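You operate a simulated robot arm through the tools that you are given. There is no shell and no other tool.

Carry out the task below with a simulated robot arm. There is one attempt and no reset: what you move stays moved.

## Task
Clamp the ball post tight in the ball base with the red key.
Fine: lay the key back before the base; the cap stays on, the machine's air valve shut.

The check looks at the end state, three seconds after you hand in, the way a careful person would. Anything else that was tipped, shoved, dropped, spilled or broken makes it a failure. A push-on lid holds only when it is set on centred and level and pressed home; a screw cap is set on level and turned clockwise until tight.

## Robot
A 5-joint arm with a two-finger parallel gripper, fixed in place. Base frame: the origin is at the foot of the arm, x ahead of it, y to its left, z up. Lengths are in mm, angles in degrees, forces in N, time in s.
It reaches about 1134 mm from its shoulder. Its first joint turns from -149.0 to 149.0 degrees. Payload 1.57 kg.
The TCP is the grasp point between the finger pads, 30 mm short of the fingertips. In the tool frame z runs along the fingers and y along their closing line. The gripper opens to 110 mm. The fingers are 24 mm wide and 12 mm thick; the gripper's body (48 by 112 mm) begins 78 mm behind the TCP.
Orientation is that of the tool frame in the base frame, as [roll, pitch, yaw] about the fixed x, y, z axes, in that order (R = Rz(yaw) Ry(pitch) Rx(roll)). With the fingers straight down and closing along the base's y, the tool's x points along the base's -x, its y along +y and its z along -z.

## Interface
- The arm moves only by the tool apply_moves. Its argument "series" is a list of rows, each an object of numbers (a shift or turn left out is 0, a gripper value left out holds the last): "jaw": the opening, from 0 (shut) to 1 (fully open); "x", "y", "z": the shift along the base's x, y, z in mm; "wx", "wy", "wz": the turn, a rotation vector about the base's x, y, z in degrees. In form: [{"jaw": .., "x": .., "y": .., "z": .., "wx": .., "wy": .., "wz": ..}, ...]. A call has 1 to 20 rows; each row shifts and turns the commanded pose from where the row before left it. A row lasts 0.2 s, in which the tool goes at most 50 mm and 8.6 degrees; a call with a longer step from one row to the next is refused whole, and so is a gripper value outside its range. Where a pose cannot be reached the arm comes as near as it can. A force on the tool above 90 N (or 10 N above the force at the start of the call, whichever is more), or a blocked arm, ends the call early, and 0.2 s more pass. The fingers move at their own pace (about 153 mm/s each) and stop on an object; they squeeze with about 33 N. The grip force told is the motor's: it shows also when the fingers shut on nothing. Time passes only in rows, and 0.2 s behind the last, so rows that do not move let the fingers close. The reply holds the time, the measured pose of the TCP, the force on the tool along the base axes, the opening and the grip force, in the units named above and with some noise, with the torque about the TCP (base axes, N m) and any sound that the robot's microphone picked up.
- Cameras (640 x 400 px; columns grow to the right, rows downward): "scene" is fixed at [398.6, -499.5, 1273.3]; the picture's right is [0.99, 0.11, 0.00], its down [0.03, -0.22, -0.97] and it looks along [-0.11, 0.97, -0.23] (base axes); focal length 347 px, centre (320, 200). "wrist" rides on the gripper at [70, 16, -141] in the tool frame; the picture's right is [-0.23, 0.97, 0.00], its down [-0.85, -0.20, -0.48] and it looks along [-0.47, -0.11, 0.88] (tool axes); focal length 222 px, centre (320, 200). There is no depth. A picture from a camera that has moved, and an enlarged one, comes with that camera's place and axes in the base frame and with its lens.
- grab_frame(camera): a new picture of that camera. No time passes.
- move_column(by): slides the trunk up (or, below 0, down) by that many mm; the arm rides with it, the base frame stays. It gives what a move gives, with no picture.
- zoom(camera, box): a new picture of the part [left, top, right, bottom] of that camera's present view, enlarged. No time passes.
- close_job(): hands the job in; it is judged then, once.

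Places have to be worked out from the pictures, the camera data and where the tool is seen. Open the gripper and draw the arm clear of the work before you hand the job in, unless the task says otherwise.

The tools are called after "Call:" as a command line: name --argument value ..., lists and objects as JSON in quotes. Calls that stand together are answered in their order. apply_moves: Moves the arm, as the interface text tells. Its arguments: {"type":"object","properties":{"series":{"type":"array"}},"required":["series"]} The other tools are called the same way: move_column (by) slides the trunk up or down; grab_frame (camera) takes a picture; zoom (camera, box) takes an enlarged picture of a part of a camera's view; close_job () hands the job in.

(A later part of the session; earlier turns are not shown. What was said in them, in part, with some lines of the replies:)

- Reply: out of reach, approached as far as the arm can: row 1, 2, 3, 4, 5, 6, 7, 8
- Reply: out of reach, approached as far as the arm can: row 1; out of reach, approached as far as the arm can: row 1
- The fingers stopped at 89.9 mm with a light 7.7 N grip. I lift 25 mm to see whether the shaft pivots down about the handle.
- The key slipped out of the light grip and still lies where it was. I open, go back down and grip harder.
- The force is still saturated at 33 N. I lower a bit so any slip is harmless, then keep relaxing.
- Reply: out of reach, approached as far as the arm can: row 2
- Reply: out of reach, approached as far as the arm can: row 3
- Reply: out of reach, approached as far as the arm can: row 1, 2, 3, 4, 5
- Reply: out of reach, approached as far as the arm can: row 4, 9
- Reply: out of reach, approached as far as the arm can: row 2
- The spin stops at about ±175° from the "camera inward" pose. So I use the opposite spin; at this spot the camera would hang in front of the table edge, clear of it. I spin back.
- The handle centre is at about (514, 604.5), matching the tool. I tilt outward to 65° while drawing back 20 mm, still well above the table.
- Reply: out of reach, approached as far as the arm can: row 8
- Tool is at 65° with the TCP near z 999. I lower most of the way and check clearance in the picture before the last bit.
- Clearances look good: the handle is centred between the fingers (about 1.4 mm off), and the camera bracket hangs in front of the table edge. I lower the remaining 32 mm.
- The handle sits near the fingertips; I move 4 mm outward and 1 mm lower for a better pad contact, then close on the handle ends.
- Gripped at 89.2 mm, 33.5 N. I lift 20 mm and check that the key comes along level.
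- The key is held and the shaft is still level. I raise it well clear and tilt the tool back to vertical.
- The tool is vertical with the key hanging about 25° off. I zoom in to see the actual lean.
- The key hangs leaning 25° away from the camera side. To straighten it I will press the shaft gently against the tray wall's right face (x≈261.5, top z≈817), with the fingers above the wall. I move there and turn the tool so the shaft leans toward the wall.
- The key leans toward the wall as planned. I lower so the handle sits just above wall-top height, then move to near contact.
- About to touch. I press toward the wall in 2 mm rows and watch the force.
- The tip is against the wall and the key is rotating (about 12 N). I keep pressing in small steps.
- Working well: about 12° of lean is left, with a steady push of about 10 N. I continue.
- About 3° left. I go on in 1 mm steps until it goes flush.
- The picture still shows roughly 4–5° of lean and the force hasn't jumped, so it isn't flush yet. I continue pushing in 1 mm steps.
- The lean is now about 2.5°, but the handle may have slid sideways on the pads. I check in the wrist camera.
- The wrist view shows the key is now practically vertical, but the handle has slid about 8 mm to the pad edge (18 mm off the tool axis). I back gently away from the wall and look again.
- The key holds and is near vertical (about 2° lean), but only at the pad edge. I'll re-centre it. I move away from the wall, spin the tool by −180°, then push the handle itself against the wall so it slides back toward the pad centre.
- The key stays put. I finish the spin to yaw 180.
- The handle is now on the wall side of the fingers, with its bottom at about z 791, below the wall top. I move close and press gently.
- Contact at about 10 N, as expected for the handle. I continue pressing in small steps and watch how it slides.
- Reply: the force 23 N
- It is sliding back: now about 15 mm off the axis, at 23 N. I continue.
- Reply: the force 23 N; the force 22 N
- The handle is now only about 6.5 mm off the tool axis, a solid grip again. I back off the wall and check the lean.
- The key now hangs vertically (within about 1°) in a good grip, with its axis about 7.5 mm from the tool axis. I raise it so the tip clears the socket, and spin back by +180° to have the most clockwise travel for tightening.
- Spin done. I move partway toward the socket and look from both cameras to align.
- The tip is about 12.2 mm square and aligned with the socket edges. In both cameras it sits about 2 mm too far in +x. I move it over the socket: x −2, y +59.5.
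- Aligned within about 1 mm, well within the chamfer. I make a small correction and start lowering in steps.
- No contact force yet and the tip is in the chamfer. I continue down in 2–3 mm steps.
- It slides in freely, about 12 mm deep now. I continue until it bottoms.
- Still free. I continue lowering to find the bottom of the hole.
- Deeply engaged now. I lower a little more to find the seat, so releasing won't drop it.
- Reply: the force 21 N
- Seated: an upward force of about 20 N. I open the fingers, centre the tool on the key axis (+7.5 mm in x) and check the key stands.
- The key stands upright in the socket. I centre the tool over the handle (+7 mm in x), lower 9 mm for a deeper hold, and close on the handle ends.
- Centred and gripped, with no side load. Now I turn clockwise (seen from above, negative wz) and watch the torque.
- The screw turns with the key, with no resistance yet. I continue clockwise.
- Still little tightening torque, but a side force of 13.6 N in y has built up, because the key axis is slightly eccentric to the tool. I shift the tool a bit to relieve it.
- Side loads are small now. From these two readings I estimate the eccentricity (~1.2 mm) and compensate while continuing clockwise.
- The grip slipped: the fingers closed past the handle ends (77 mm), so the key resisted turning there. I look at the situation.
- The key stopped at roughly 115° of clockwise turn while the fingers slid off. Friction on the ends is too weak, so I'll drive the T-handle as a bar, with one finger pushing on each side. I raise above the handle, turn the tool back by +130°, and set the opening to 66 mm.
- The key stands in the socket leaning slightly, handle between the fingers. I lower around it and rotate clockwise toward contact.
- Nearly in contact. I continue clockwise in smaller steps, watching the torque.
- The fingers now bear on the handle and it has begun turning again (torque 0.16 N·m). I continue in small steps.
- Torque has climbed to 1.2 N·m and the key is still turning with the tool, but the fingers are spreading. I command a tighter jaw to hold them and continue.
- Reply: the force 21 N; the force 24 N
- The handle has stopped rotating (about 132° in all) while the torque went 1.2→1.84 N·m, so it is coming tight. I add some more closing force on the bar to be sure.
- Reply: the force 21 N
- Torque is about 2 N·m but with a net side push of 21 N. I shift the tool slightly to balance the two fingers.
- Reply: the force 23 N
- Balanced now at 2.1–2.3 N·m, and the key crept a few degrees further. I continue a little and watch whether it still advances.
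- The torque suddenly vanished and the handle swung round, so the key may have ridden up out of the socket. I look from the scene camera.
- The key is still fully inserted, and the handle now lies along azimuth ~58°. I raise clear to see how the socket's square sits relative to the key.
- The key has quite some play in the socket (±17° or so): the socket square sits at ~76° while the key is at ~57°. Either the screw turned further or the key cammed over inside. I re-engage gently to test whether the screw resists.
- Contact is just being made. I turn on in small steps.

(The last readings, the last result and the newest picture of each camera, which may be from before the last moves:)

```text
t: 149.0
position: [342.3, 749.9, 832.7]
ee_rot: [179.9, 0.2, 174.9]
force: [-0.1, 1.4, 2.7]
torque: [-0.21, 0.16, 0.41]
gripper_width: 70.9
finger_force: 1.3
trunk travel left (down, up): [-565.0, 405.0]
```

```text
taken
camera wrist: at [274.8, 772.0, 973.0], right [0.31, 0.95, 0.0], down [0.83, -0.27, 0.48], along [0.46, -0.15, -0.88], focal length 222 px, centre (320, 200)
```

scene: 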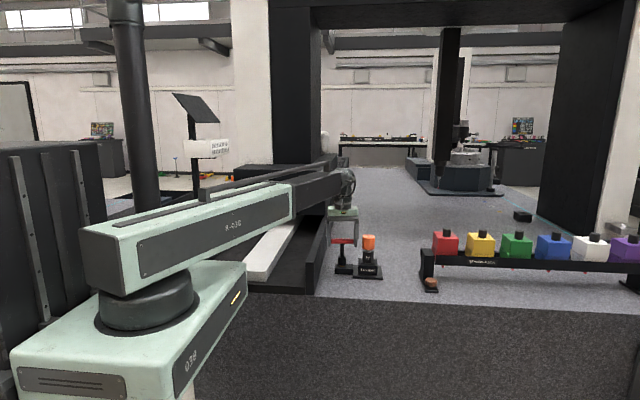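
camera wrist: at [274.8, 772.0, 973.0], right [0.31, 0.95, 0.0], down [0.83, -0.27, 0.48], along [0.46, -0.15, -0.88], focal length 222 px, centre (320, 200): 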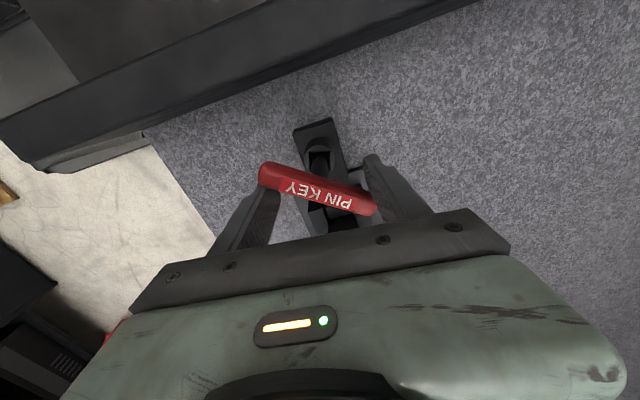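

Resistance begins at once (0.41 N·m with only about 4° of motion). I continue to see whether it builds up like a tight screw.

Call:
apply_moves --series '[{"wz": -3}, {"wz": 0}]'

Call:
apply_moves --series '[{"wz": -3}, {"wz": 0}]'

Call:
zoom --camera "wrist" --box '[220, 90, 420, 215]'

```text
t: 149.6
position: [343.4, 749.5, 832.6]
ee_rot: [180.0, 0.1, 172.2]
force: [-2.2, 3.4, 5.2]
torque: [-0.17, 0.12, 0.65]
gripper_width: 72.4
finger_force: 2.4
trunk travel left (down, up): [-565.0, 405.0]
```

```text
t: 150.2
position: [343.0, 750.0, 832.6]
ee_rot: [180.0, 0.2, 169.0]
force: [-2.6, 3.3, 4.7]
torque: [-0.17, 0.17, 0.93]
gripper_width: 74.5
finger_force: 4.0
trunk travel left (down, up): [-565.0, 405.0]
```

```text
3.20 times, centred on (320, 152) of wrist
camera zoom: at [277.4, 778.8, 973.1], right [0.41, 0.91, 0.0], down [0.8, -0.36, 0.48], along [0.44, -0.2, -0.88], focal length 711 px, centre (320, 352)
```

zoom: 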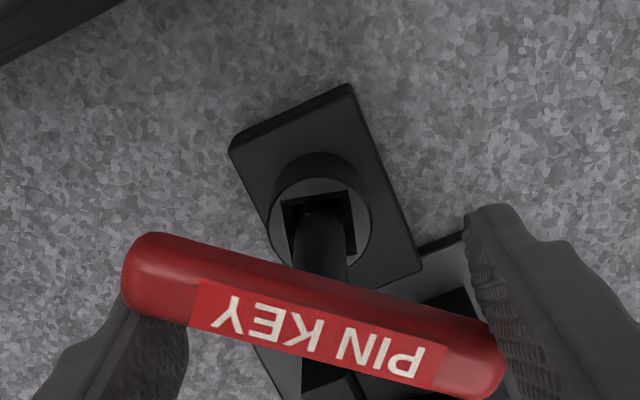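

The socket square still reads ~77–79° under 0.93 N·m: it isn't moving, so the screw is solid at about 103° of turn. The earlier jump was just the loose key camming over at ~2.3 N·m. I re-apply a final firm turn to about 1.7 N·m, staying below that slip.

Call:
apply_moves --series '[{"wz": -3}, {"wz": 0}]'

Call:
apply_moves --series '[{"wz": -3}, {"wz": 0}]'

Call:
zoom --camera "wrist" --box '[220, 90, 420, 215]'

```text
t: 150.8
position: [342.3, 749.0, 833.7]
ee_rot: [-179.9, 0.2, 166.0]
force: [0.9, 5.5, 9.8]
torque: [-0.76, 0.53, 1.38]
gripper_width: 76.9
finger_force: 4.4
trunk travel left (down, up): [-565.0, 405.0]
```

```text
t: 151.4
position: [342.1, 749.1, 832.8]
ee_rot: [-180.0, 0.3, 163.1]
force: [-0.9, -0.8, -1.3]
torque: [0.44, -0.51, 1.92]
gripper_width: 79.4
finger_force: 6.1
trunk travel left (down, up): [-565.0, 405.0]
```

```text
3.20 times, centred on (320, 152) of wrist
camera zoom: at [280.7, 785.3, 973.2], right [0.5, 0.87, 0.0], down [0.76, -0.44, 0.48], along [0.42, -0.24, -0.88], focal length 711 px, centre (320, 352)
```

zoom: 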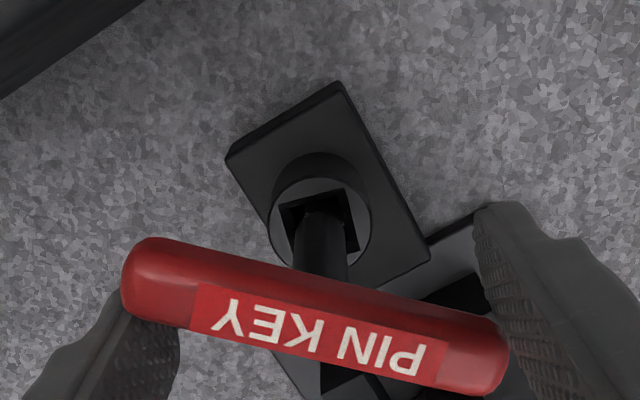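

Torque reached 1.92 N·m and the socket still reads 77.6°, so it is not moving: the screw is tight. I back the fingers off counter-clockwise without touching the key and raise clear.

Call:
apply_moves --series '[{"wz": 4}, {"wz": 6}, {"wz": 6}, {"wz": 6}, {"wz": 6}, {"wz": 6}, {"wz": 6}, {"wz": 0}]'

Call:
move_column --by 60

Call:
grab_frame --camera "wrist"

Call:
zoom --camera "scene" --box '[320, 215, 400, 275]'

```text
t: 153.2
position: [342.8, 749.4, 832.5]
ee_rot: [180.0, 0.1, -156.9]
force: [-0.6, -0.5, -0.7]
torque: [0.0, -0.03, -0.03]
gripper_width: 68.5
finger_force: 0.1
trunk travel left (down, up): [-565.0, 405.0]
```

```text
t: 154.2
position: [342.7, 750.7, 892.0]
ee_rot: [179.9, 0.2, -157.0]
force: [0.3, 0.3, -0.3]
torque: [0.02, -0.01, 0.01]
gripper_width: 68.3
finger_force: 0.1
trunk travel left (down, up): [-625.0, 345.0]
```

```text
taken
camera wrist: at [272.4, 737.4, 1032.8], right [-0.17, 0.99, 0.0], down [0.86, 0.15, 0.48], along [0.47, 0.08, -0.88], focal length 222 px, centre (320, 200)
```

wrist: 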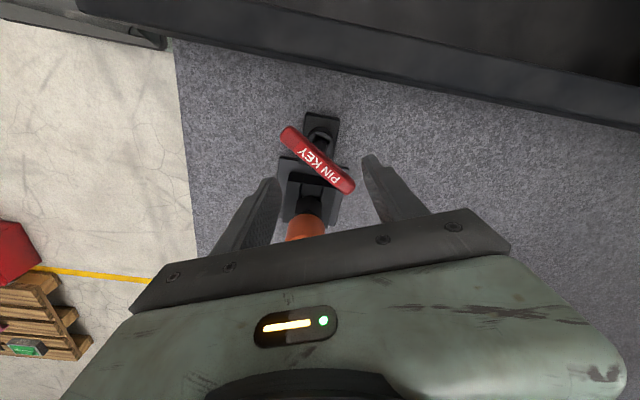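

```text
6.67 times, centred on (360, 245) of scene
camera zoom: at [398.6, -499.5, 1273.3], right [0.99, 0.11, 0.0], down [0.03, -0.22, -0.97], along [-0.11, 0.97, -0.23], focal length 2313 px, centre (53, -100)
```

zoom: 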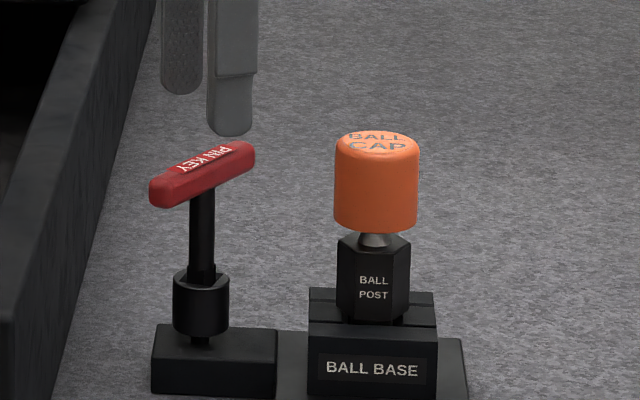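

The key stands with its handle along azimuth ~56.5°. I align the gripper with the handle ends, offset 7 mm so the handle can later reach the table, and lower to grip.

Call:
apply_moves --series '[{"jaw": 1.0, "wz": -8, "x": 1, "y": -0.8}, {"wz": -8, "x": 1, "y": -0.8}, {"wz": -8, "x": 1, "y": -0.8}, {"wz": -8, "x": 1, "y": -0.7}, {"wz": -8, "x": 1, "y": -0.7}, {"wz": -8, "x": 1, "y": -0.7}, {"wz": -8.5}, {"wz": 0}]'

Call:
grab_frame --camera "wrist"

Call:
move_column --by -30

Call:
zoom --camera "wrist" --box '[220, 80, 420, 205]'

```text
t: 156.0
position: [347.6, 744.7, 893.4]
ee_rot: [-179.9, 0.2, 146.4]
force: [-0.3, -0.4, 0.3]
torque: [-0.01, 0.02, 0.01]
gripper_width: 110.0
finger_force: 0.1
trunk travel left (down, up): [-625.0, 345.0]
```

```text
taken
camera wrist: at [299.7, 797.4, 1032.9], right [0.73, 0.69, 0.0], down [0.6, -0.64, 0.48], along [0.33, -0.35, -0.88], focal length 222 px, centre (320, 200)
```

wrist: 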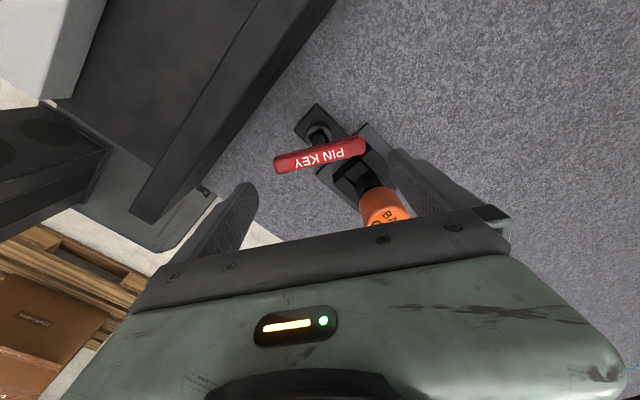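

```text
t: 156.7
position: [349.4, 744.3, 862.8]
ee_rot: [-180.0, 0.1, 146.5]
force: [-0.1, -0.2, 0.5]
torque: [-0.01, 0.01, 0.02]
gripper_width: 109.7
finger_force: 0.1
trunk travel left (down, up): [-595.0, 375.0]
```

```text
3.20 times, centred on (320, 142) of wrist
camera zoom: at [299.5, 797.2, 1002.9], right [0.73, 0.69, 0.0], down [0.6, -0.64, 0.48], along [0.33, -0.35, -0.88], focal length 711 px, centre (320, 384)
```

zoom: 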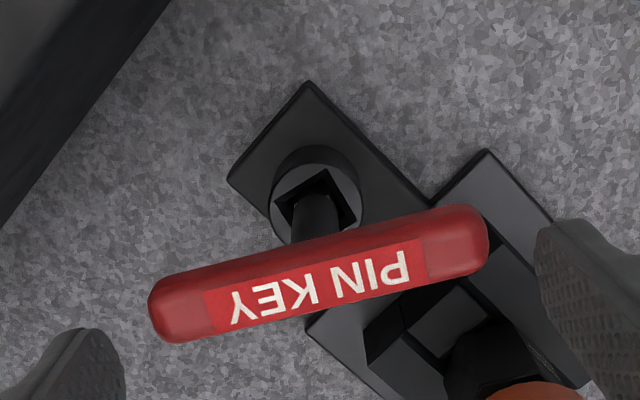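

Aligned: the handle is parallel to the closing line, offset 6.4 mm. I lower 20 mm and close on the ends.

Call:
move_column --by -20

Call:
apply_moves --series '[{"jaw": 0.9}, {"jaw": 0.84}, {"jaw": 0.78}, {"jaw": 0.7}, {"jaw": 0.7}, {"jaw": 0.7}]'

Call:
zoom --camera "wrist" --box '[220, 80, 420, 205]'

```text
t: 157.4
position: [348.8, 744.0, 842.3]
ee_rot: [-180.0, 0.1, 146.5]
force: [0.6, 0.2, 0.1]
torque: [0.03, 0.03, 0.04]
gripper_width: 110.0
finger_force: 0.1
trunk travel left (down, up): [-575.0, 395.0]
```

```text
t: 158.8
position: [348.7, 745.4, 842.6]
ee_rot: [180.0, 0.1, 146.5]
force: [1.1, 2.9, 1.5]
torque: [0.23, -0.09, -0.03]
gripper_width: 89.2
finger_force: 32.8
trunk travel left (down, up): [-575.0, 395.0]
```

```text
3.20 times, centred on (320, 142) of wrist
camera zoom: at [299.6, 797.4, 982.9], right [0.73, 0.69, 0.0], down [0.6, -0.64, 0.48], along [0.33, -0.35, -0.88], focal length 711 px, centre (320, 384)
```

zoom: 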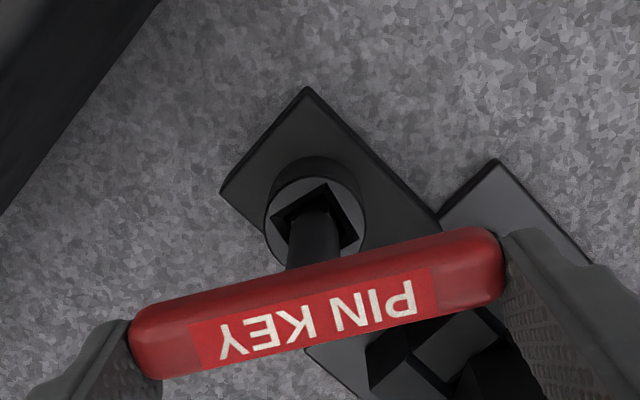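

Gripped at 33 N. I lift the key out slowly, watching for any jamming.

Call:
move_column --by 6

Call:
move_column --by 12

Call:
move_column --by 22

Call:
zoom --camera "scene" --box '[320, 205, 400, 275]'

```text
t: 159.3
position: [349.1, 745.9, 848.8]
ee_rot: [-179.9, 0.1, 146.6]
force: [1.2, 3.1, 1.3]
torque: [0.2, -0.15, 0.01]
gripper_width: 89.5
finger_force: 32.6
trunk travel left (down, up): [-581.0, 389.0]
```

```text
t: 159.9
position: [348.7, 746.0, 859.6]
ee_rot: [-180.0, 0.1, 146.6]
force: [0.7, 2.0, -0.4]
torque: [0.17, -0.15, 0.0]
gripper_width: 89.1
finger_force: 33.1
trunk travel left (down, up): [-593.0, 377.0]
```

```text
t: 160.6
position: [346.5, 746.6, 882.8]
ee_rot: [-179.9, 0.1, 146.6]
force: [0.0, -0.7, -1.2]
torque: [0.0, -0.02, -0.01]
gripper_width: 89.2
finger_force: 33.1
trunk travel left (down, up): [-615.0, 355.0]
```

```text
5.71 times, centred on (360, 240) of scene
camera zoom: at [398.6, -499.5, 1273.3], right [0.99, 0.11, 0.0], down [0.03, -0.22, -0.97], along [-0.11, 0.97, -0.23], focal length 1982 px, centre (91, -29)
```

zoom: 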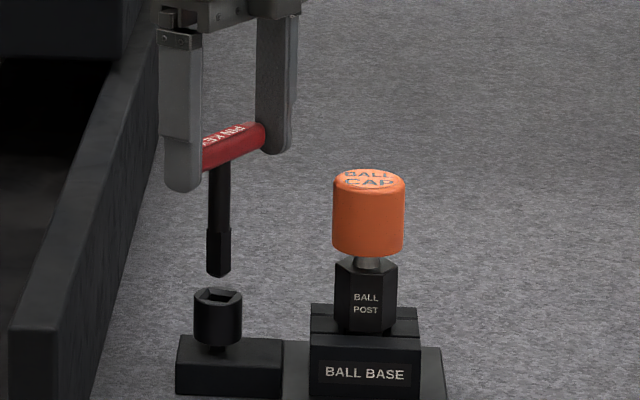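

The key is out cleanly. I take a closer look at the socket and base to verify nothing else changed.

Call:
zoom --camera "scene" --box '[335, 240, 389, 280]'

Call:
zoom --camera "wrist" --box '[270, 90, 370, 152]'

```text
10.00 times, centred on (362, 260) of scene
camera zoom: at [398.6, -499.5, 1273.3], right [0.99, 0.11, 0.0], down [0.03, -0.22, -0.97], along [-0.11, 0.97, -0.23], focal length 3469 px, centre (-100, -400)
```

zoom: 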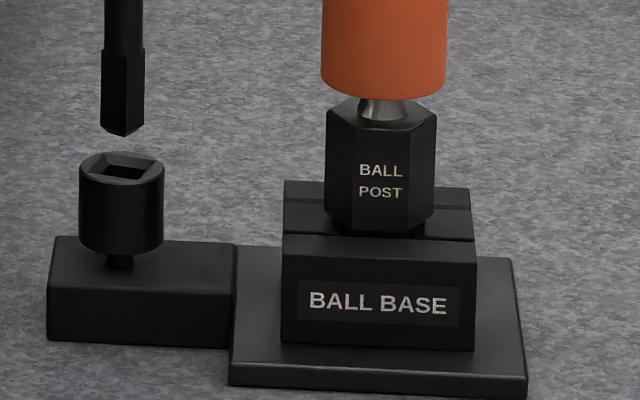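

```text
6.40 times, centred on (320, 121) of wrist
camera zoom: at [299.5, 797.4, 1022.8], right [0.73, 0.69, 0.0], down [0.6, -0.64, 0.48], along [0.33, -0.35, -0.88], focal length 1422 px, centre (320, 706)
```

zoom: 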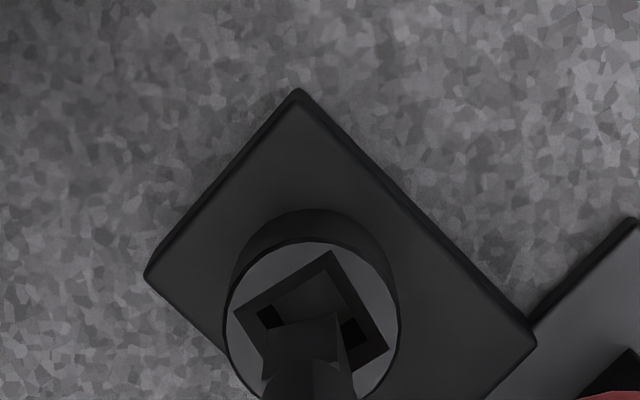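

Base, post and cap look unchanged, with the socket at its final angle. Now I bring the key to the free area in front: first straight toward −y, away from the cap, then right while turning the tool to the camera-inward pose.

Call:
move_column --by 25

Call:
apply_moves --series '[{"y": -10}, {"y": -20}, {"y": -25}, {"y": -25}, {"y": -20}, {"y": -15}, {"x": 15, "y": -3, "wz": 7}, {"x": 15, "y": -3, "wz": 7}, {"x": 15, "y": -3, "wz": 7}, {"x": 15, "y": -3, "wz": 7}, {"x": 15, "y": -3, "wz": 7}, {"x": 15, "y": -3, "wz": 7}, {"x": 15, "y": -3, "wz": 7}, {"x": 15, "y": -3, "wz": 7}, {"x": 15, "y": -3, "wz": 7}, {"x": 12, "y": -3, "wz": 7}, {"x": 8, "y": -4, "wz": 7}, {"wz": 6.2}, {"z": 0}]'

Call:
grab_frame --camera "scene"

Call:
grab_frame --camera "wrist"

```text
t: 161.3
position: [348.5, 745.7, 906.2]
ee_rot: [-180.0, 0.2, 146.6]
force: [1.2, 0.5, -0.1]
torque: [-0.01, -0.01, 0.0]
gripper_width: 89.4
finger_force: 33.2
trunk travel left (down, up): [-640.0, 330.0]
```

```text
t: 165.3
position: [502.8, 597.6, 907.5]
ee_rot: [-179.9, 0.1, -130.1]
force: [-0.2, 0.2, -1.2]
torque: [0.02, -0.02, 0.01]
gripper_width: 89.3
finger_force: 33.0
trunk travel left (down, up): [-640.0, 330.0]
```

```text
taken
```

scene: 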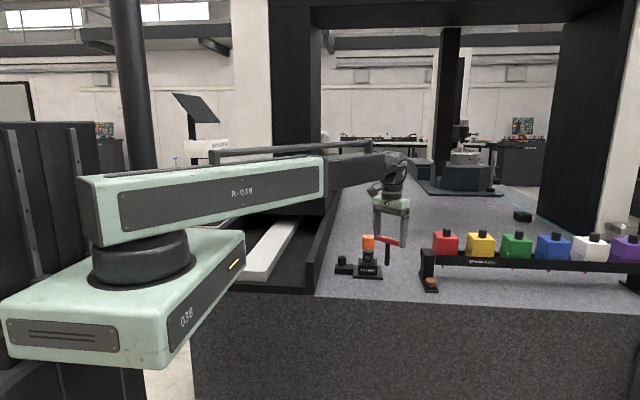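

```text
taken
camera wrist: at [446.1, 553.1, 1047.8], right [-0.6, 0.8, 0.0], down [0.7, 0.52, 0.48], along [0.39, 0.29, -0.88], focal length 222 px, centre (320, 200)
```

wrist: 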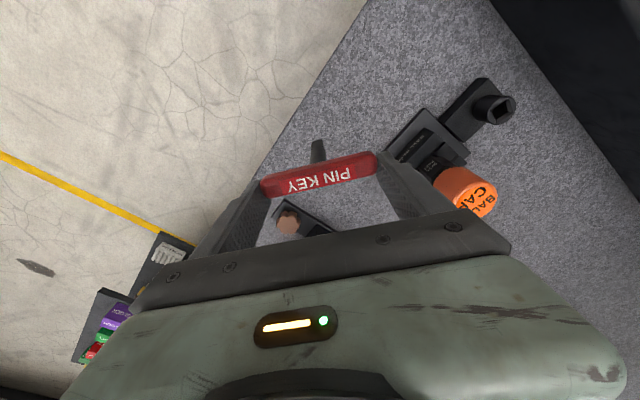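

The key hangs straight. I tilt the tool outward to 80° well above the table.

Call:
apply_moves --series '[{"wx": 6.12, "wy": -5.15, "z": 2.3}, {"wx": 6.12, "wy": -5.15, "z": 7}, {"wx": 6.12, "wy": -5.15, "z": 11.4}, {"wx": 6.12, "wy": -5.15, "z": 15.6}, {"wx": 6.12, "wy": -5.15, "z": 19.6}, {"wx": 6.12, "wy": -5.15, "z": 23.1}, {"wx": 6.12, "wy": -5.15, "z": 26.2}, {"wx": 6.12, "wy": -5.15, "z": 28.8}, {"wx": 6.12, "wy": -5.15, "z": 30.9}, {"wx": 6.12, "wy": -5.15, "z": 32.3}, {"z": 0}]'

Call:
grab_frame --camera "wrist"

Call:
zoom --camera "scene" --box '[330, 140, 450, 240]'

```text
t: 167.7
position: [508.0, 604.2, 1104.3]
ee_rot: [179.1, 80.2, -131.0]
force: [0.1, 0.2, -0.5]
torque: [-0.02, -0.01, -0.01]
gripper_width: 89.2
finger_force: 33.3
out of reach, approached as far as the arm can: row 10
trunk travel left (down, up): [-640.0, 330.0]
```

```text
taken
camera wrist: at [399.3, 498.3, 1059.5], right [-0.72, 0.66, 0.23], down [-0.06, -0.38, 0.92], along [0.69, 0.65, 0.31], focal length 222 px, centre (320, 200)
```

wrist: 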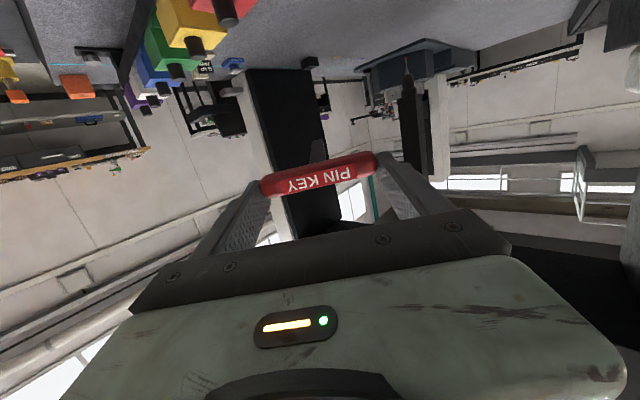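

```text
4.00 times, centred on (390, 190) of scene
camera zoom: at [398.6, -499.5, 1273.3], right [0.99, 0.11, 0.0], down [0.03, -0.22, -0.97], along [-0.11, 0.97, -0.23], focal length 1388 px, centre (40, 240)
```

zoom: 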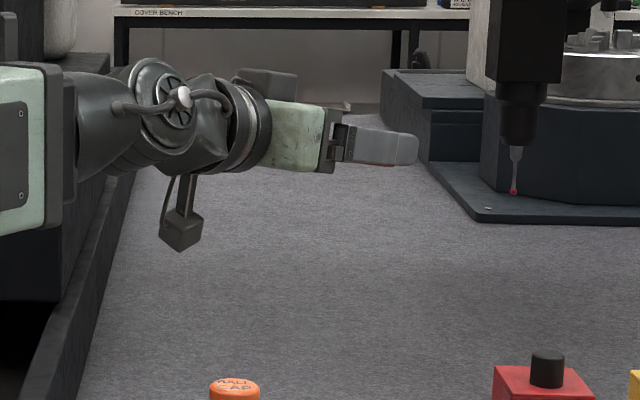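

The tool is near horizontal with the key pointing outward. I lower most of the way to the table and check.

Call:
move_column --by -330

Call:
zoom --camera "scene" --box '[330, 210, 474, 300]'

Call:
grab_frame --camera "wrist"

Call:
grab_frame --camera "scene"

```text
t: 171.0
position: [508.9, 603.8, 774.6]
ee_rot: [179.2, 80.1, -130.8]
force: [0.5, 0.2, -0.2]
torque: [0.0, -0.01, 0.04]
gripper_width: 89.0
finger_force: 32.8
trunk travel left (down, up): [-310.0, 660.0]
```

```text
4.44 times, centred on (402, 255) of scene
camera zoom: at [398.6, -499.5, 1273.3], right [0.99, 0.11, 0.0], down [0.03, -0.22, -0.97], along [-0.11, 0.97, -0.23], focal length 1542 px, centre (-44, -44)
```

zoom: 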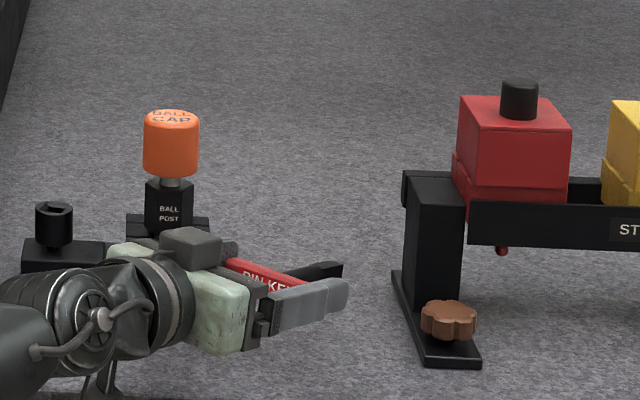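

```text
taken
camera wrist: at [399.3, 498.1, 729.4], right [-0.72, 0.66, 0.23], down [-0.05, -0.38, 0.92], along [0.69, 0.65, 0.31], focal length 222 px, centre (320, 200)
```

wrist: 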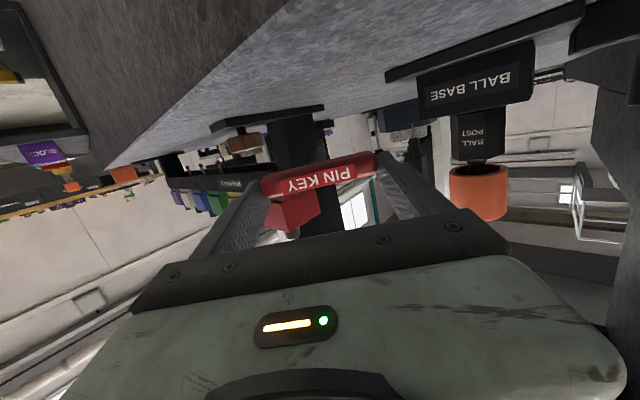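

```text
taken
```

scene: 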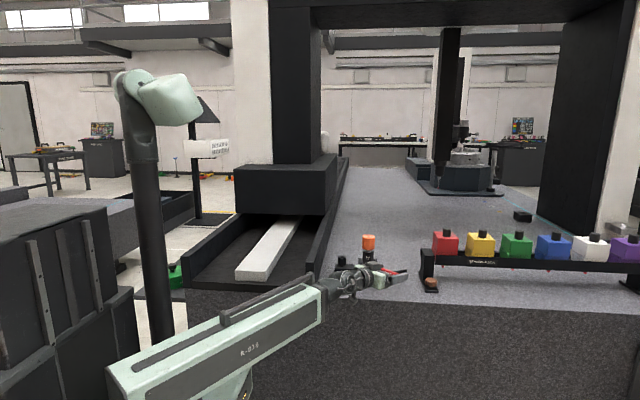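

All clear. I lower toward tip contact in steps.

Call:
move_column --by -36

Call:
move_column --by -4

Call:
move_column --by -3

Call:
zoom --camera "scene" --box '[360, 250, 440, 300]'

```text
t: 171.8
position: [508.5, 603.9, 737.7]
ee_rot: [179.2, 80.1, -130.9]
force: [0.0, 0.0, -1.0]
torque: [-0.02, 0.02, 0.0]
gripper_width: 89.4
finger_force: 32.7
trunk travel left (down, up): [-274.0, 696.0]
```

```text
t: 172.3
position: [509.4, 603.4, 734.2]
ee_rot: [179.2, 80.2, -131.0]
force: [-0.8, -0.3, -0.2]
torque: [-0.01, 0.02, 0.01]
gripper_width: 89.0
finger_force: 33.7
trunk travel left (down, up): [-270.0, 700.0]
```

```text
t: 172.8
position: [509.6, 603.3, 731.3]
ee_rot: [179.2, 80.0, -130.9]
force: [1.1, 1.2, 1.6]
torque: [0.15, -0.07, 0.0]
gripper_width: 89.1
finger_force: 32.6
trunk travel left (down, up): [-267.0, 703.0]
```

```text
8.00 times, centred on (400, 275) of scene
camera zoom: at [398.6, -499.5, 1273.3], right [0.99, 0.11, 0.0], down [0.03, -0.22, -0.97], along [-0.11, 0.97, -0.23], focal length 2775 px, centre (-320, -400)
```

zoom: 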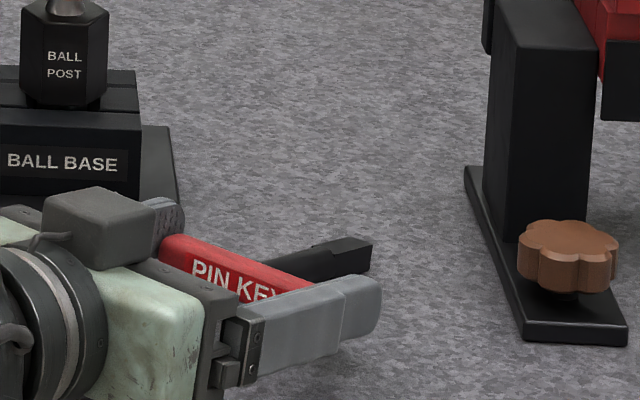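

The tip touches at TCP z≈731 as computed. I press on slowly so the key pivots flat.

Call:
move_column --by -3

Call:
move_column --by -3

Call:
move_column --by -3

Call:
zoom --camera "scene" --box '[360, 250, 440, 300]'

```text
t: 173.4
position: [506.7, 603.4, 729.0]
ee_rot: [179.2, 80.2, -130.9]
force: [1.5, 0.1, 9.9]
torque: [0.8, -0.65, -0.02]
gripper_width: 89.2
finger_force: 32.9
trunk travel left (down, up): [-264.0, 706.0]
```

```text
t: 173.9
position: [508.5, 603.2, 725.4]
ee_rot: [179.2, 80.2, -130.9]
force: [-3.7, -3.0, 8.4]
torque: [0.69, -0.57, 0.08]
gripper_width: 89.0
finger_force: 32.7
trunk travel left (down, up): [-261.0, 709.0]
```

```text
t: 174.4
position: [508.1, 603.7, 723.4]
ee_rot: [179.1, 80.0, -130.9]
force: [-3.5, -3.1, 8.2]
torque: [0.7, -0.54, 0.08]
gripper_width: 89.1
finger_force: 33.0
trunk travel left (down, up): [-258.0, 712.0]
```

```text
8.00 times, centred on (400, 275) of scene
camera zoom: at [398.6, -499.5, 1273.3], right [0.99, 0.11, 0.0], down [0.03, -0.22, -0.97], along [-0.11, 0.97, -0.23], focal length 2775 px, centre (-320, -400)
```

zoom: 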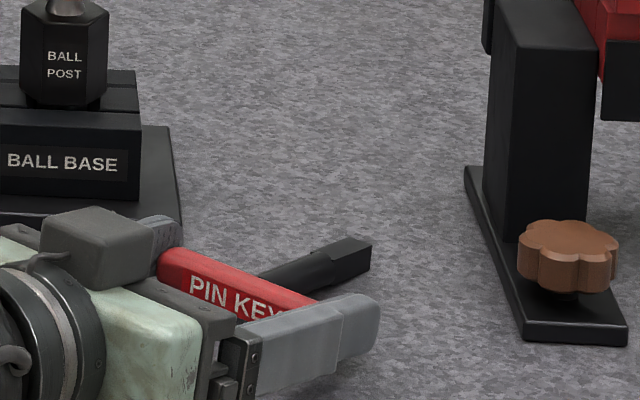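

It's pivoting flat under about 8 N. A few more millimetres, then I release.

Call:
move_column --by -2

Call:
move_column --by -1

Call:
zoom --camera "scene" --box '[370, 260, 434, 300]'

Call:
grab_frame --camera "wrist"

```text
t: 174.9
position: [508.2, 603.2, 720.4]
ee_rot: [179.2, 80.1, -130.9]
force: [-1.7, -1.3, 9.9]
torque: [0.76, -0.6, 0.05]
gripper_width: 89.1
finger_force: 33.1
trunk travel left (down, up): [-256.0, 714.0]
```

```text
t: 175.4
position: [508.8, 603.2, 719.9]
ee_rot: [179.2, 80.1, -130.9]
force: [-1.5, -1.0, 9.7]
torque: [0.75, -0.66, 0.03]
gripper_width: 89.0
finger_force: 33.4
trunk travel left (down, up): [-255.0, 715.0]
```

```text
10.00 times, centred on (402, 280) of scene
camera zoom: at [398.6, -499.5, 1273.3], right [0.99, 0.11, 0.0], down [0.03, -0.22, -0.97], along [-0.11, 0.97, -0.23], focal length 3469 px, centre (-500, -600)
```

zoom: 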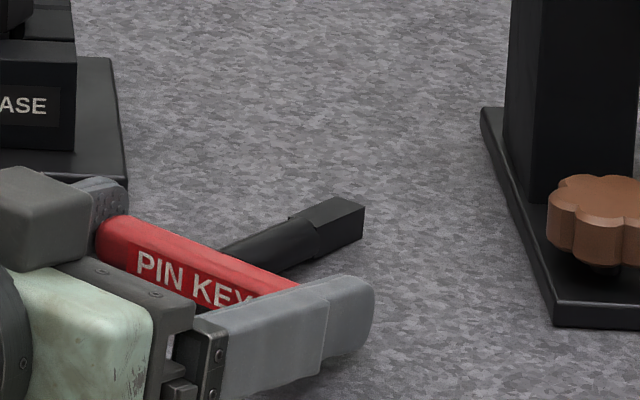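

```text
taken
camera wrist: at [398.9, 497.7, 675.0], right [-0.72, 0.66, 0.23], down [-0.06, -0.38, 0.92], along [0.69, 0.65, 0.31], focal length 222 px, centre (320, 200)
```

wrist: 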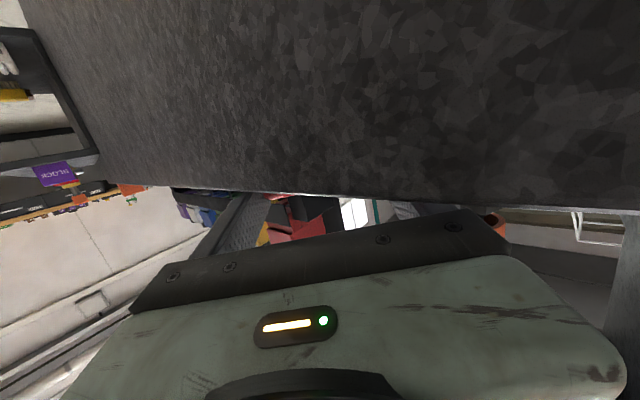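

The key is essentially flat. I open the fingers to release it.

Call:
apply_moves --series '[{"jaw": 0.84}, {"jaw": 0.9}, {"jaw": 0.96}, {"jaw": 0.96}]'

Call:
zoom --camera "scene" --box '[370, 260, 434, 300]'

```text
t: 176.4
position: [509.4, 604.4, 719.3]
ee_rot: [179.1, 80.1, -130.9]
force: [0.1, 0.0, -0.5]
torque: [-0.01, 0.0, 0.03]
gripper_width: 105.6
finger_force: 0.1
trunk travel left (down, up): [-255.0, 715.0]
```

```text
10.00 times, centred on (402, 280) of scene
camera zoom: at [398.6, -499.5, 1273.3], right [0.99, 0.11, 0.0], down [0.03, -0.22, -0.97], along [-0.11, 0.97, -0.23], focal length 3469 px, centre (-500, -600)
```

zoom: 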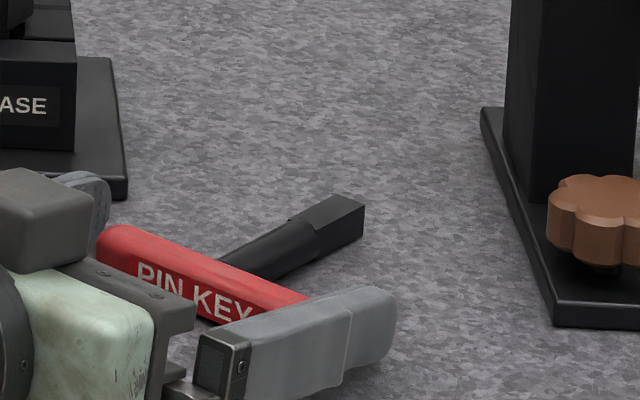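

The key lies flat. I raise the gripper straight up and tilt back to vertical.

Call:
move_column --by 60

Call:
move_column --by 270

Call:
apply_moves --series '[{"wx": -6.12, "wy": 5.15, "z": -32.3}, {"wx": -6.12, "wy": 5.15, "z": -30.9}, {"wx": -6.12, "wy": 5.15, "z": -28.8}, {"wx": -6.12, "wy": 5.15, "z": -26.2}, {"wx": -6.12, "wy": 5.15, "z": -23.1}, {"wx": -6.12, "wy": 5.15, "z": -19.6}, {"wx": -6.12, "wy": 5.15, "z": -15.6}, {"wx": -6.12, "wy": 5.15, "z": -11.4}, {"wx": -6.12, "wy": 5.15, "z": -7}, {"wx": -6.12, "wy": 5.15, "z": -2.3}, {"z": 0}]'

Call:
grab_frame --camera "wrist"

Call:
zoom --camera "scene" --box '[320, 220, 464, 310]'

```text
t: 177.4
position: [510.0, 603.8, 779.0]
ee_rot: [179.2, 80.1, -130.9]
force: [0.5, 0.2, 0.1]
torque: [0.01, -0.02, 0.05]
gripper_width: 105.3
finger_force: 0.0
trunk travel left (down, up): [-315.0, 655.0]
```

```text
t: 180.2
position: [509.0, 604.7, 1049.4]
ee_rot: [179.2, 80.1, -130.9]
force: [-0.1, 0.1, 0.2]
torque: [0.0, -0.03, 0.0]
gripper_width: 105.5
finger_force: 0.2
trunk travel left (down, up): [-585.0, 385.0]
```

```text
t: 182.6
position: [508.7, 603.5, 852.6]
ee_rot: [-180.0, 0.0, -130.2]
force: [0.8, 0.3, 0.1]
torque: [0.04, 0.04, -0.01]
gripper_width: 105.7
finger_force: 0.0
trunk travel left (down, up): [-585.0, 385.0]
```

```text
taken
camera wrist: at [452.2, 560.3, 993.0], right [-0.6, 0.8, 0.0], down [0.7, 0.52, 0.48], along [0.38, 0.29, -0.88], focal length 222 px, centre (320, 200)
```

wrist: 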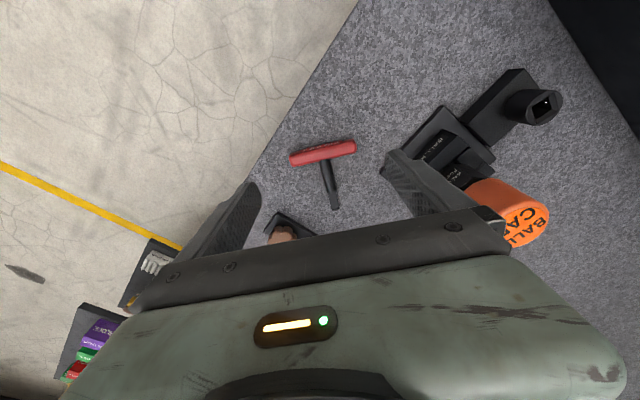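

```text
4.44 times, centred on (392, 265) of scene
camera zoom: at [398.6, -499.5, 1273.3], right [0.99, 0.11, 0.0], down [0.03, -0.22, -0.97], along [-0.11, 0.97, -0.23], focal length 1542 px, centre (0, -89)
```

zoom: 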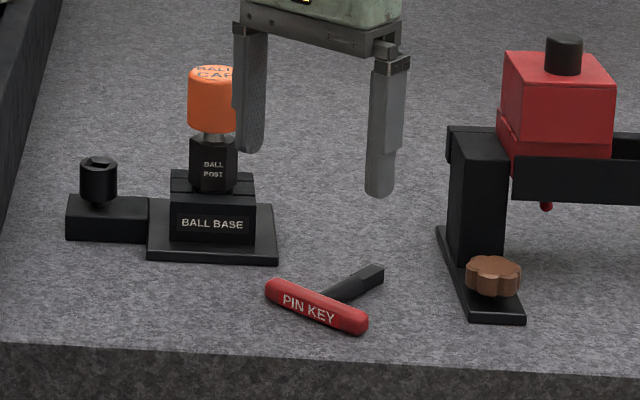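

The key lies flat in the free area; base, cap and rack are undisturbed. I zoom in to locate the handle for the final vertical pick.

Call:
zoom --camera "wrist" --box '[260, 110, 400, 198]'

```text
4.55 times, centred on (330, 154) of wrist
camera zoom: at [452.2, 560.3, 993.0], right [-0.6, 0.8, 0.0], down [0.7, 0.52, 0.48], along [0.38, 0.29, -0.88], focal length 1010 px, centre (274, 409)
```

zoom: 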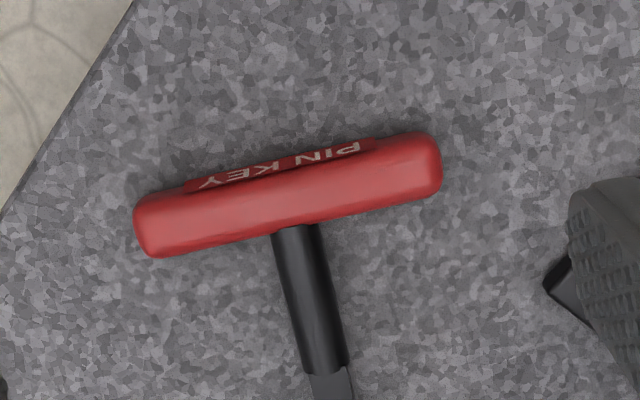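

Handle centre is 14 mm outward of the tool. I shift over it, open fully, lower to table level and grip the handle ends.

Call:
apply_moves --series '[{"jaw": 1.0, "x": 4.4, "y": 5.5}, {"x": 4.3, "y": 5.5}, {"x": 0}]'

Call:
move_column --by -95

Call:
zoom --camera "wrist" --box '[220, 90, 420, 215]'

```text
t: 183.4
position: [517.3, 614.2, 852.8]
ee_rot: [-180.0, 0.0, -130.2]
force: [0.4, 0.3, -0.2]
torque: [-0.01, 0.01, -0.01]
gripper_width: 110.2
finger_force: 0.0
trunk travel left (down, up): [-585.0, 385.0]
```

```text
t: 184.7
position: [517.5, 614.3, 757.7]
ee_rot: [179.9, 0.1, -130.3]
force: [0.6, 0.4, -0.6]
torque: [-0.01, 0.0, -0.02]
gripper_width: 109.9
finger_force: 0.0
trunk travel left (down, up): [-490.0, 480.0]
```

```text
3.20 times, centred on (320, 152) of wrist
camera zoom: at [460.3, 571.1, 898.0], right [-0.6, 0.8, 0.0], down [0.7, 0.52, 0.48], along [0.39, 0.29, -0.88], focal length 711 px, centre (320, 352)
```

zoom: 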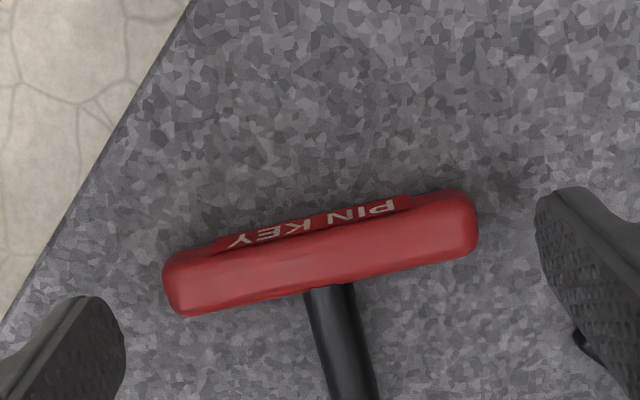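

Centred. I lower, grip, and lift 30 mm.

Call:
move_column --by -26

Call:
apply_moves --series '[{"jaw": 0.9}, {"jaw": 0.84}, {"jaw": 0.78}, {"jaw": 0.72}, {"jaw": 0.72}, {"jaw": 0.72}]'

Call:
move_column --by 30

Call:
zoom --camera "scene" --box '[340, 220, 460, 300]'

```text
t: 185.4
position: [516.7, 614.1, 731.8]
ee_rot: [180.0, 0.0, -130.2]
force: [0.0, 0.7, -0.8]
torque: [0.01, -0.02, -0.04]
gripper_width: 109.9
finger_force: 0.2
trunk travel left (down, up): [-464.0, 506.0]
```

```text
t: 186.8
position: [517.3, 614.2, 729.9]
ee_rot: [-179.9, 0.2, -130.2]
force: [-0.4, 0.1, 0.0]
torque: [0.02, 0.01, 0.03]
gripper_width: 89.0
finger_force: 33.1
trunk travel left (down, up): [-464.0, 506.0]
```

```text
t: 187.5
position: [516.8, 614.2, 760.9]
ee_rot: [-180.0, 0.0, -130.2]
force: [-0.9, -0.5, -0.9]
torque: [-0.02, 0.02, 0.04]
gripper_width: 88.9
finger_force: 33.5
trunk travel left (down, up): [-494.0, 476.0]
```

```text
5.00 times, centred on (400, 260) of scene
camera zoom: at [398.6, -499.5, 1273.3], right [0.99, 0.11, 0.0], down [0.03, -0.22, -0.97], along [-0.11, 0.97, -0.23], focal length 1735 px, centre (-80, -100)
```

zoom: 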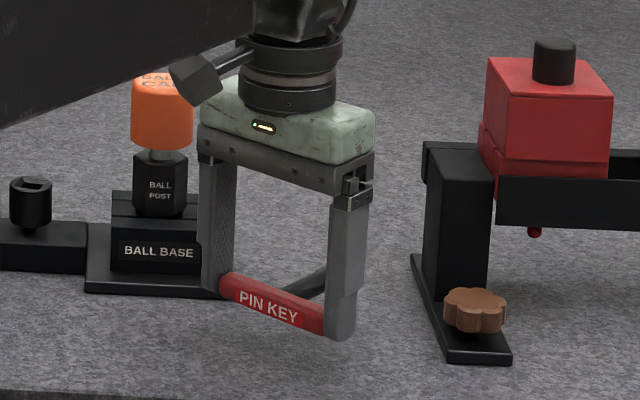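

The key is held level. I carry it back along the front edge to its original place, turning the shaft back to +x.

Call:
apply_moves --series '[{"y": -6}, {"y": -8, "x": -6}, {"x": -15, "y": -7, "wz": -7}, {"x": -20, "wz": -7}, {"x": -22, "wz": -7}, {"x": -24, "wz": -7.2}, {"x": -24, "wz": -7.2}, {"x": -24, "wz": -7.2}, {"x": -20, "wz": -7.2}, {"x": -10.2}, {"y": 12}, {"y": 15}, {"y": 15}, {"z": 0}]'

Call:
grab_frame --camera "wrist"

Call:
zoom --camera "scene" --box '[310, 220, 430, 300]'

```text
t: 190.5
position: [351.1, 636.1, 761.0]
ee_rot: [-179.9, 0.1, 179.9]
force: [0.1, 0.3, -1.3]
torque: [0.0, 0.02, 0.03]
gripper_width: 89.0
finger_force: 33.4
trunk travel left (down, up): [-494.0, 476.0]
```

```text
taken
camera wrist: at [282.6, 651.5, 901.9], right [0.23, 0.97, 0.0], down [0.85, -0.2, 0.48], along [0.47, -0.11, -0.88], focal length 222 px, centre (320, 200)
```

wrist: 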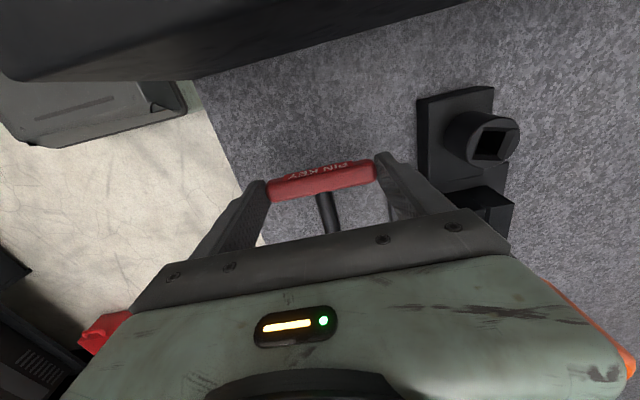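

```text
5.00 times, centred on (370, 260) of scene
camera zoom: at [398.6, -499.5, 1273.3], right [0.99, 0.11, 0.0], down [0.03, -0.22, -0.97], along [-0.11, 0.97, -0.23], focal length 1735 px, centre (70, -100)
```

zoom: 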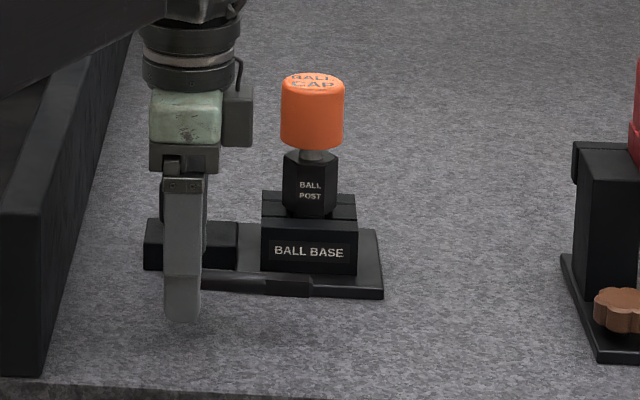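

The key is back over its original spot. I lower it to the table, release, and raise clear.

Call:
move_column --by -26

Call:
move_column --by -3.5

Call:
apply_moves --series '[{"jaw": 0.84}, {"jaw": 0.9}, {"jaw": 1.0}, {"jaw": 1.0}]'

Call:
move_column --by 200

Call:
zoom --camera "scene" --box '[310, 220, 430, 300]'

Call:
grab_frame --camera "wrist"

```text
t: 191.3
position: [351.9, 634.6, 734.9]
ee_rot: [180.0, 0.2, -180.0]
force: [0.2, 0.7, -0.7]
torque: [0.01, 0.04, 0.02]
gripper_width: 89.2
finger_force: 32.9
trunk travel left (down, up): [-468.0, 502.0]
```

```text
t: 191.8
position: [351.9, 636.4, 731.6]
ee_rot: [-179.9, 0.1, -180.0]
force: [-0.3, -0.8, -0.7]
torque: [-0.03, 0.05, 0.01]
gripper_width: 89.1
finger_force: 33.1
trunk travel left (down, up): [-465.0, 505.0]
```

```text
t: 192.8
position: [351.9, 634.9, 731.5]
ee_rot: [180.0, 0.1, -180.0]
force: [-0.2, 0.1, 0.6]
torque: [-0.03, 0.01, -0.01]
gripper_width: 109.9
finger_force: 0.1
trunk travel left (down, up): [-465.0, 505.0]
```

```text
t: 195.0
position: [351.2, 635.5, 932.1]
ee_rot: [-180.0, 0.2, -180.0]
force: [0.9, 0.7, 0.2]
torque: [0.01, -0.03, -0.01]
gripper_width: 109.9
finger_force: 0.1
trunk travel left (down, up): [-665.0, 305.0]
```

```text
5.00 times, centred on (370, 260) of scene
camera zoom: at [398.6, -499.5, 1273.3], right [0.99, 0.11, 0.0], down [0.03, -0.22, -0.97], along [-0.11, 0.97, -0.23], focal length 1735 px, centre (70, -100)
```

zoom: 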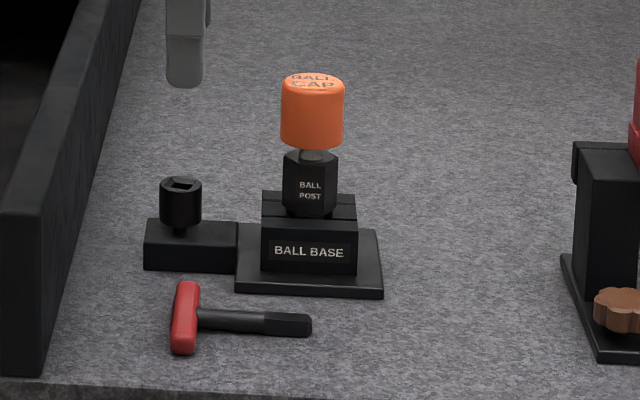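

```text
taken
camera wrist: at [282.5, 651.4, 1072.4], right [0.23, 0.97, 0.0], down [0.85, -0.2, 0.48], along [0.47, -0.11, -0.88], focal length 222 px, centre (320, 200)
```

wrist: 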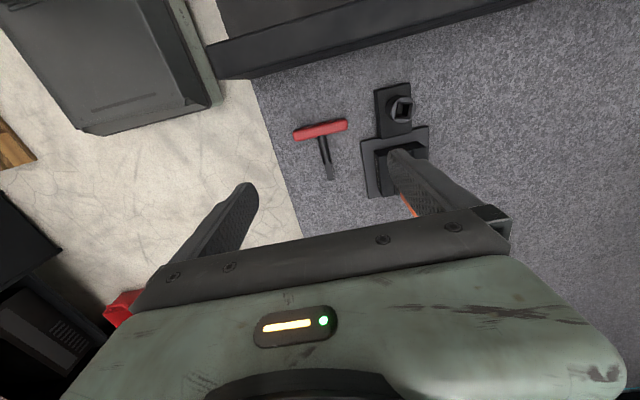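

The key is back before the base. Before handing in I check the screw and the post closely once more.

Call:
zoom --camera "scene" --box '[334, 250, 354, 270]'

Call:
zoom --camera "wrist" --box '[350, 70, 450, 132]'

Call:
zoom --camera "scene" --box '[350, 230, 390, 285]'

```text
16.00 times, centred on (344, 260) of scene
camera zoom: at [398.6, -499.5, 1273.3], right [0.99, 0.11, 0.0], down [0.03, -0.22, -0.97], along [-0.11, 0.97, -0.23], focal length 5551 px, centre (-64, -760)
```

zoom: 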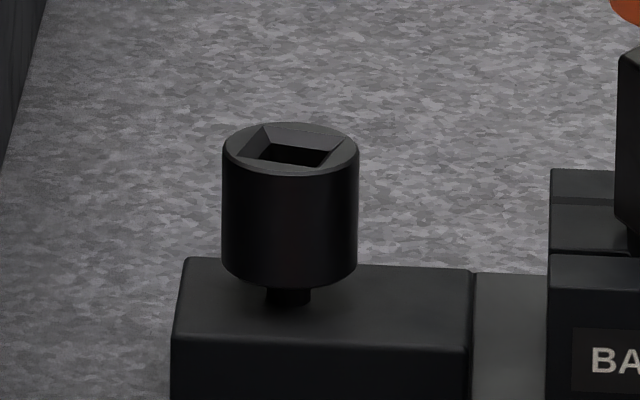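

```text
6.40 times, centred on (400, 101) of wrist
camera zoom: at [282.5, 651.4, 1072.4], right [0.23, 0.97, 0.0], down [0.85, -0.2, 0.48], along [0.47, -0.11, -0.88], focal length 1422 px, centre (-192, 834)
```

zoom: 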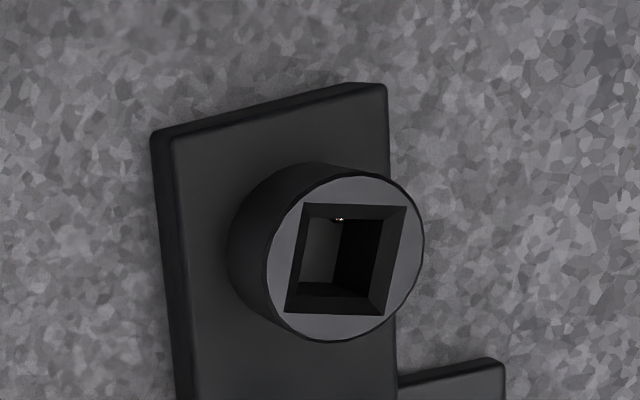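

```text
7.27 times, centred on (370, 258) of scene
camera zoom: at [398.6, -499.5, 1273.3], right [0.99, 0.11, 0.0], down [0.03, -0.22, -0.97], along [-0.11, 0.97, -0.23], focal length 2523 px, centre (-44, -218)
```

zoom: 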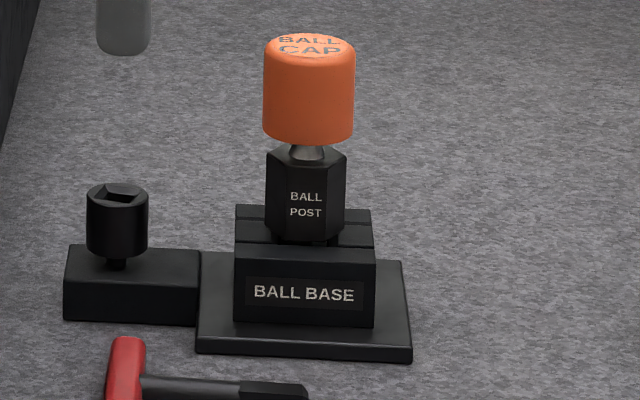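

The screw stays at its turned position (~76°). The brown collar that showed under its head at the start is gone, which fits a closed clamp. Post, cap, rack and key are all in place, so I draw the open gripper back to about where it started.

Call:
move_column --by 116

Call:
apply_moves --series '[{"x": 4, "y": -20}, {"x": 4, "y": -22}, {"x": 4, "y": -22}, {"x": 4, "y": -22}, {"x": 4, "y": -22}, {"x": 4, "y": -22}, {"x": 4, "y": -22}, {"x": 4, "y": -22}, {"x": 3, "y": -16}, {"x": 0}]'

Call:
grab_frame --camera "scene"

Call:
zoom --camera "scene" --box '[310, 220, 440, 301]'

```text
t: 196.4
position: [351.9, 634.5, 1046.2]
ee_rot: [-179.9, 0.1, 180.0]
force: [0.3, -0.3, 0.5]
torque: [-0.03, 0.01, 0.02]
gripper_width: 110.1
finger_force: 0.1
trunk travel left (down, up): [-781.0, 189.0]
```

```text
t: 198.6
position: [386.7, 445.3, 1046.8]
ee_rot: [-180.0, 0.1, -180.0]
force: [-0.1, 0.3, 0.0]
torque: [-0.01, -0.01, -0.02]
gripper_width: 110.3
finger_force: 0.0
trunk travel left (down, up): [-781.0, 189.0]
```

```text
taken
```

scene: 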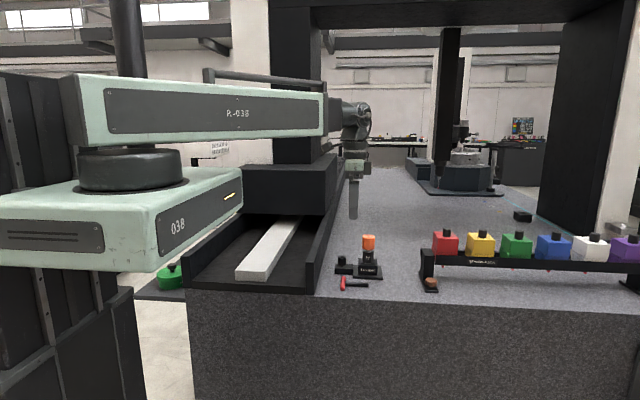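

```text
4.92 times, centred on (375, 260) of scene
camera zoom: at [398.6, -499.5, 1273.3], right [0.99, 0.11, 0.0], down [0.03, -0.22, -0.97], along [-0.11, 0.97, -0.23], focal length 1708 px, centre (49, -98)
```

zoom: 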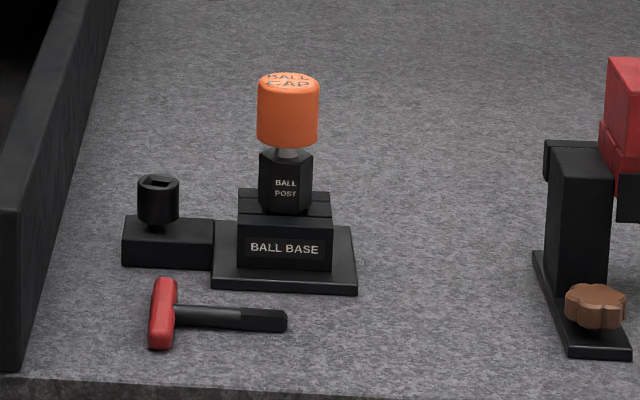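

The scene matches the start, apart from the tightened screw. The key lies before the base, the cap is on, and the arm is clear with the gripper open. I hand in.

Call:
close_job

```text
The job is handed in.
```

I clamped the ball post with the red key, laid the key back before the base at its original spot, and handed the job in.

- **Clamp:** the screw turned about 103° clockwise and then stopped. It did not move further under a final push of about 1.9 N·m. The brown collar that showed under the screw head at the start is gone, which I take to mean the clamp is closed, but I had no direct reading of it.
- **One slip:** the key is a loose fit in the socket and jumped a quarter turn in it at about 2.3 N·m. The socket angle read the same before and after, so I don't think it loosened anything. I re-tightened after that.
- **Tray wall:** I pressed the key against the black tray wall (up to about 23 N) to straighten it in the gripper. I saw no change in the wall.
- **Everything else:** in the last pictures the cap is on, and the post, base and stylus rack are where they started. I did not touch the air valve. The gripper is open and back at its start position.
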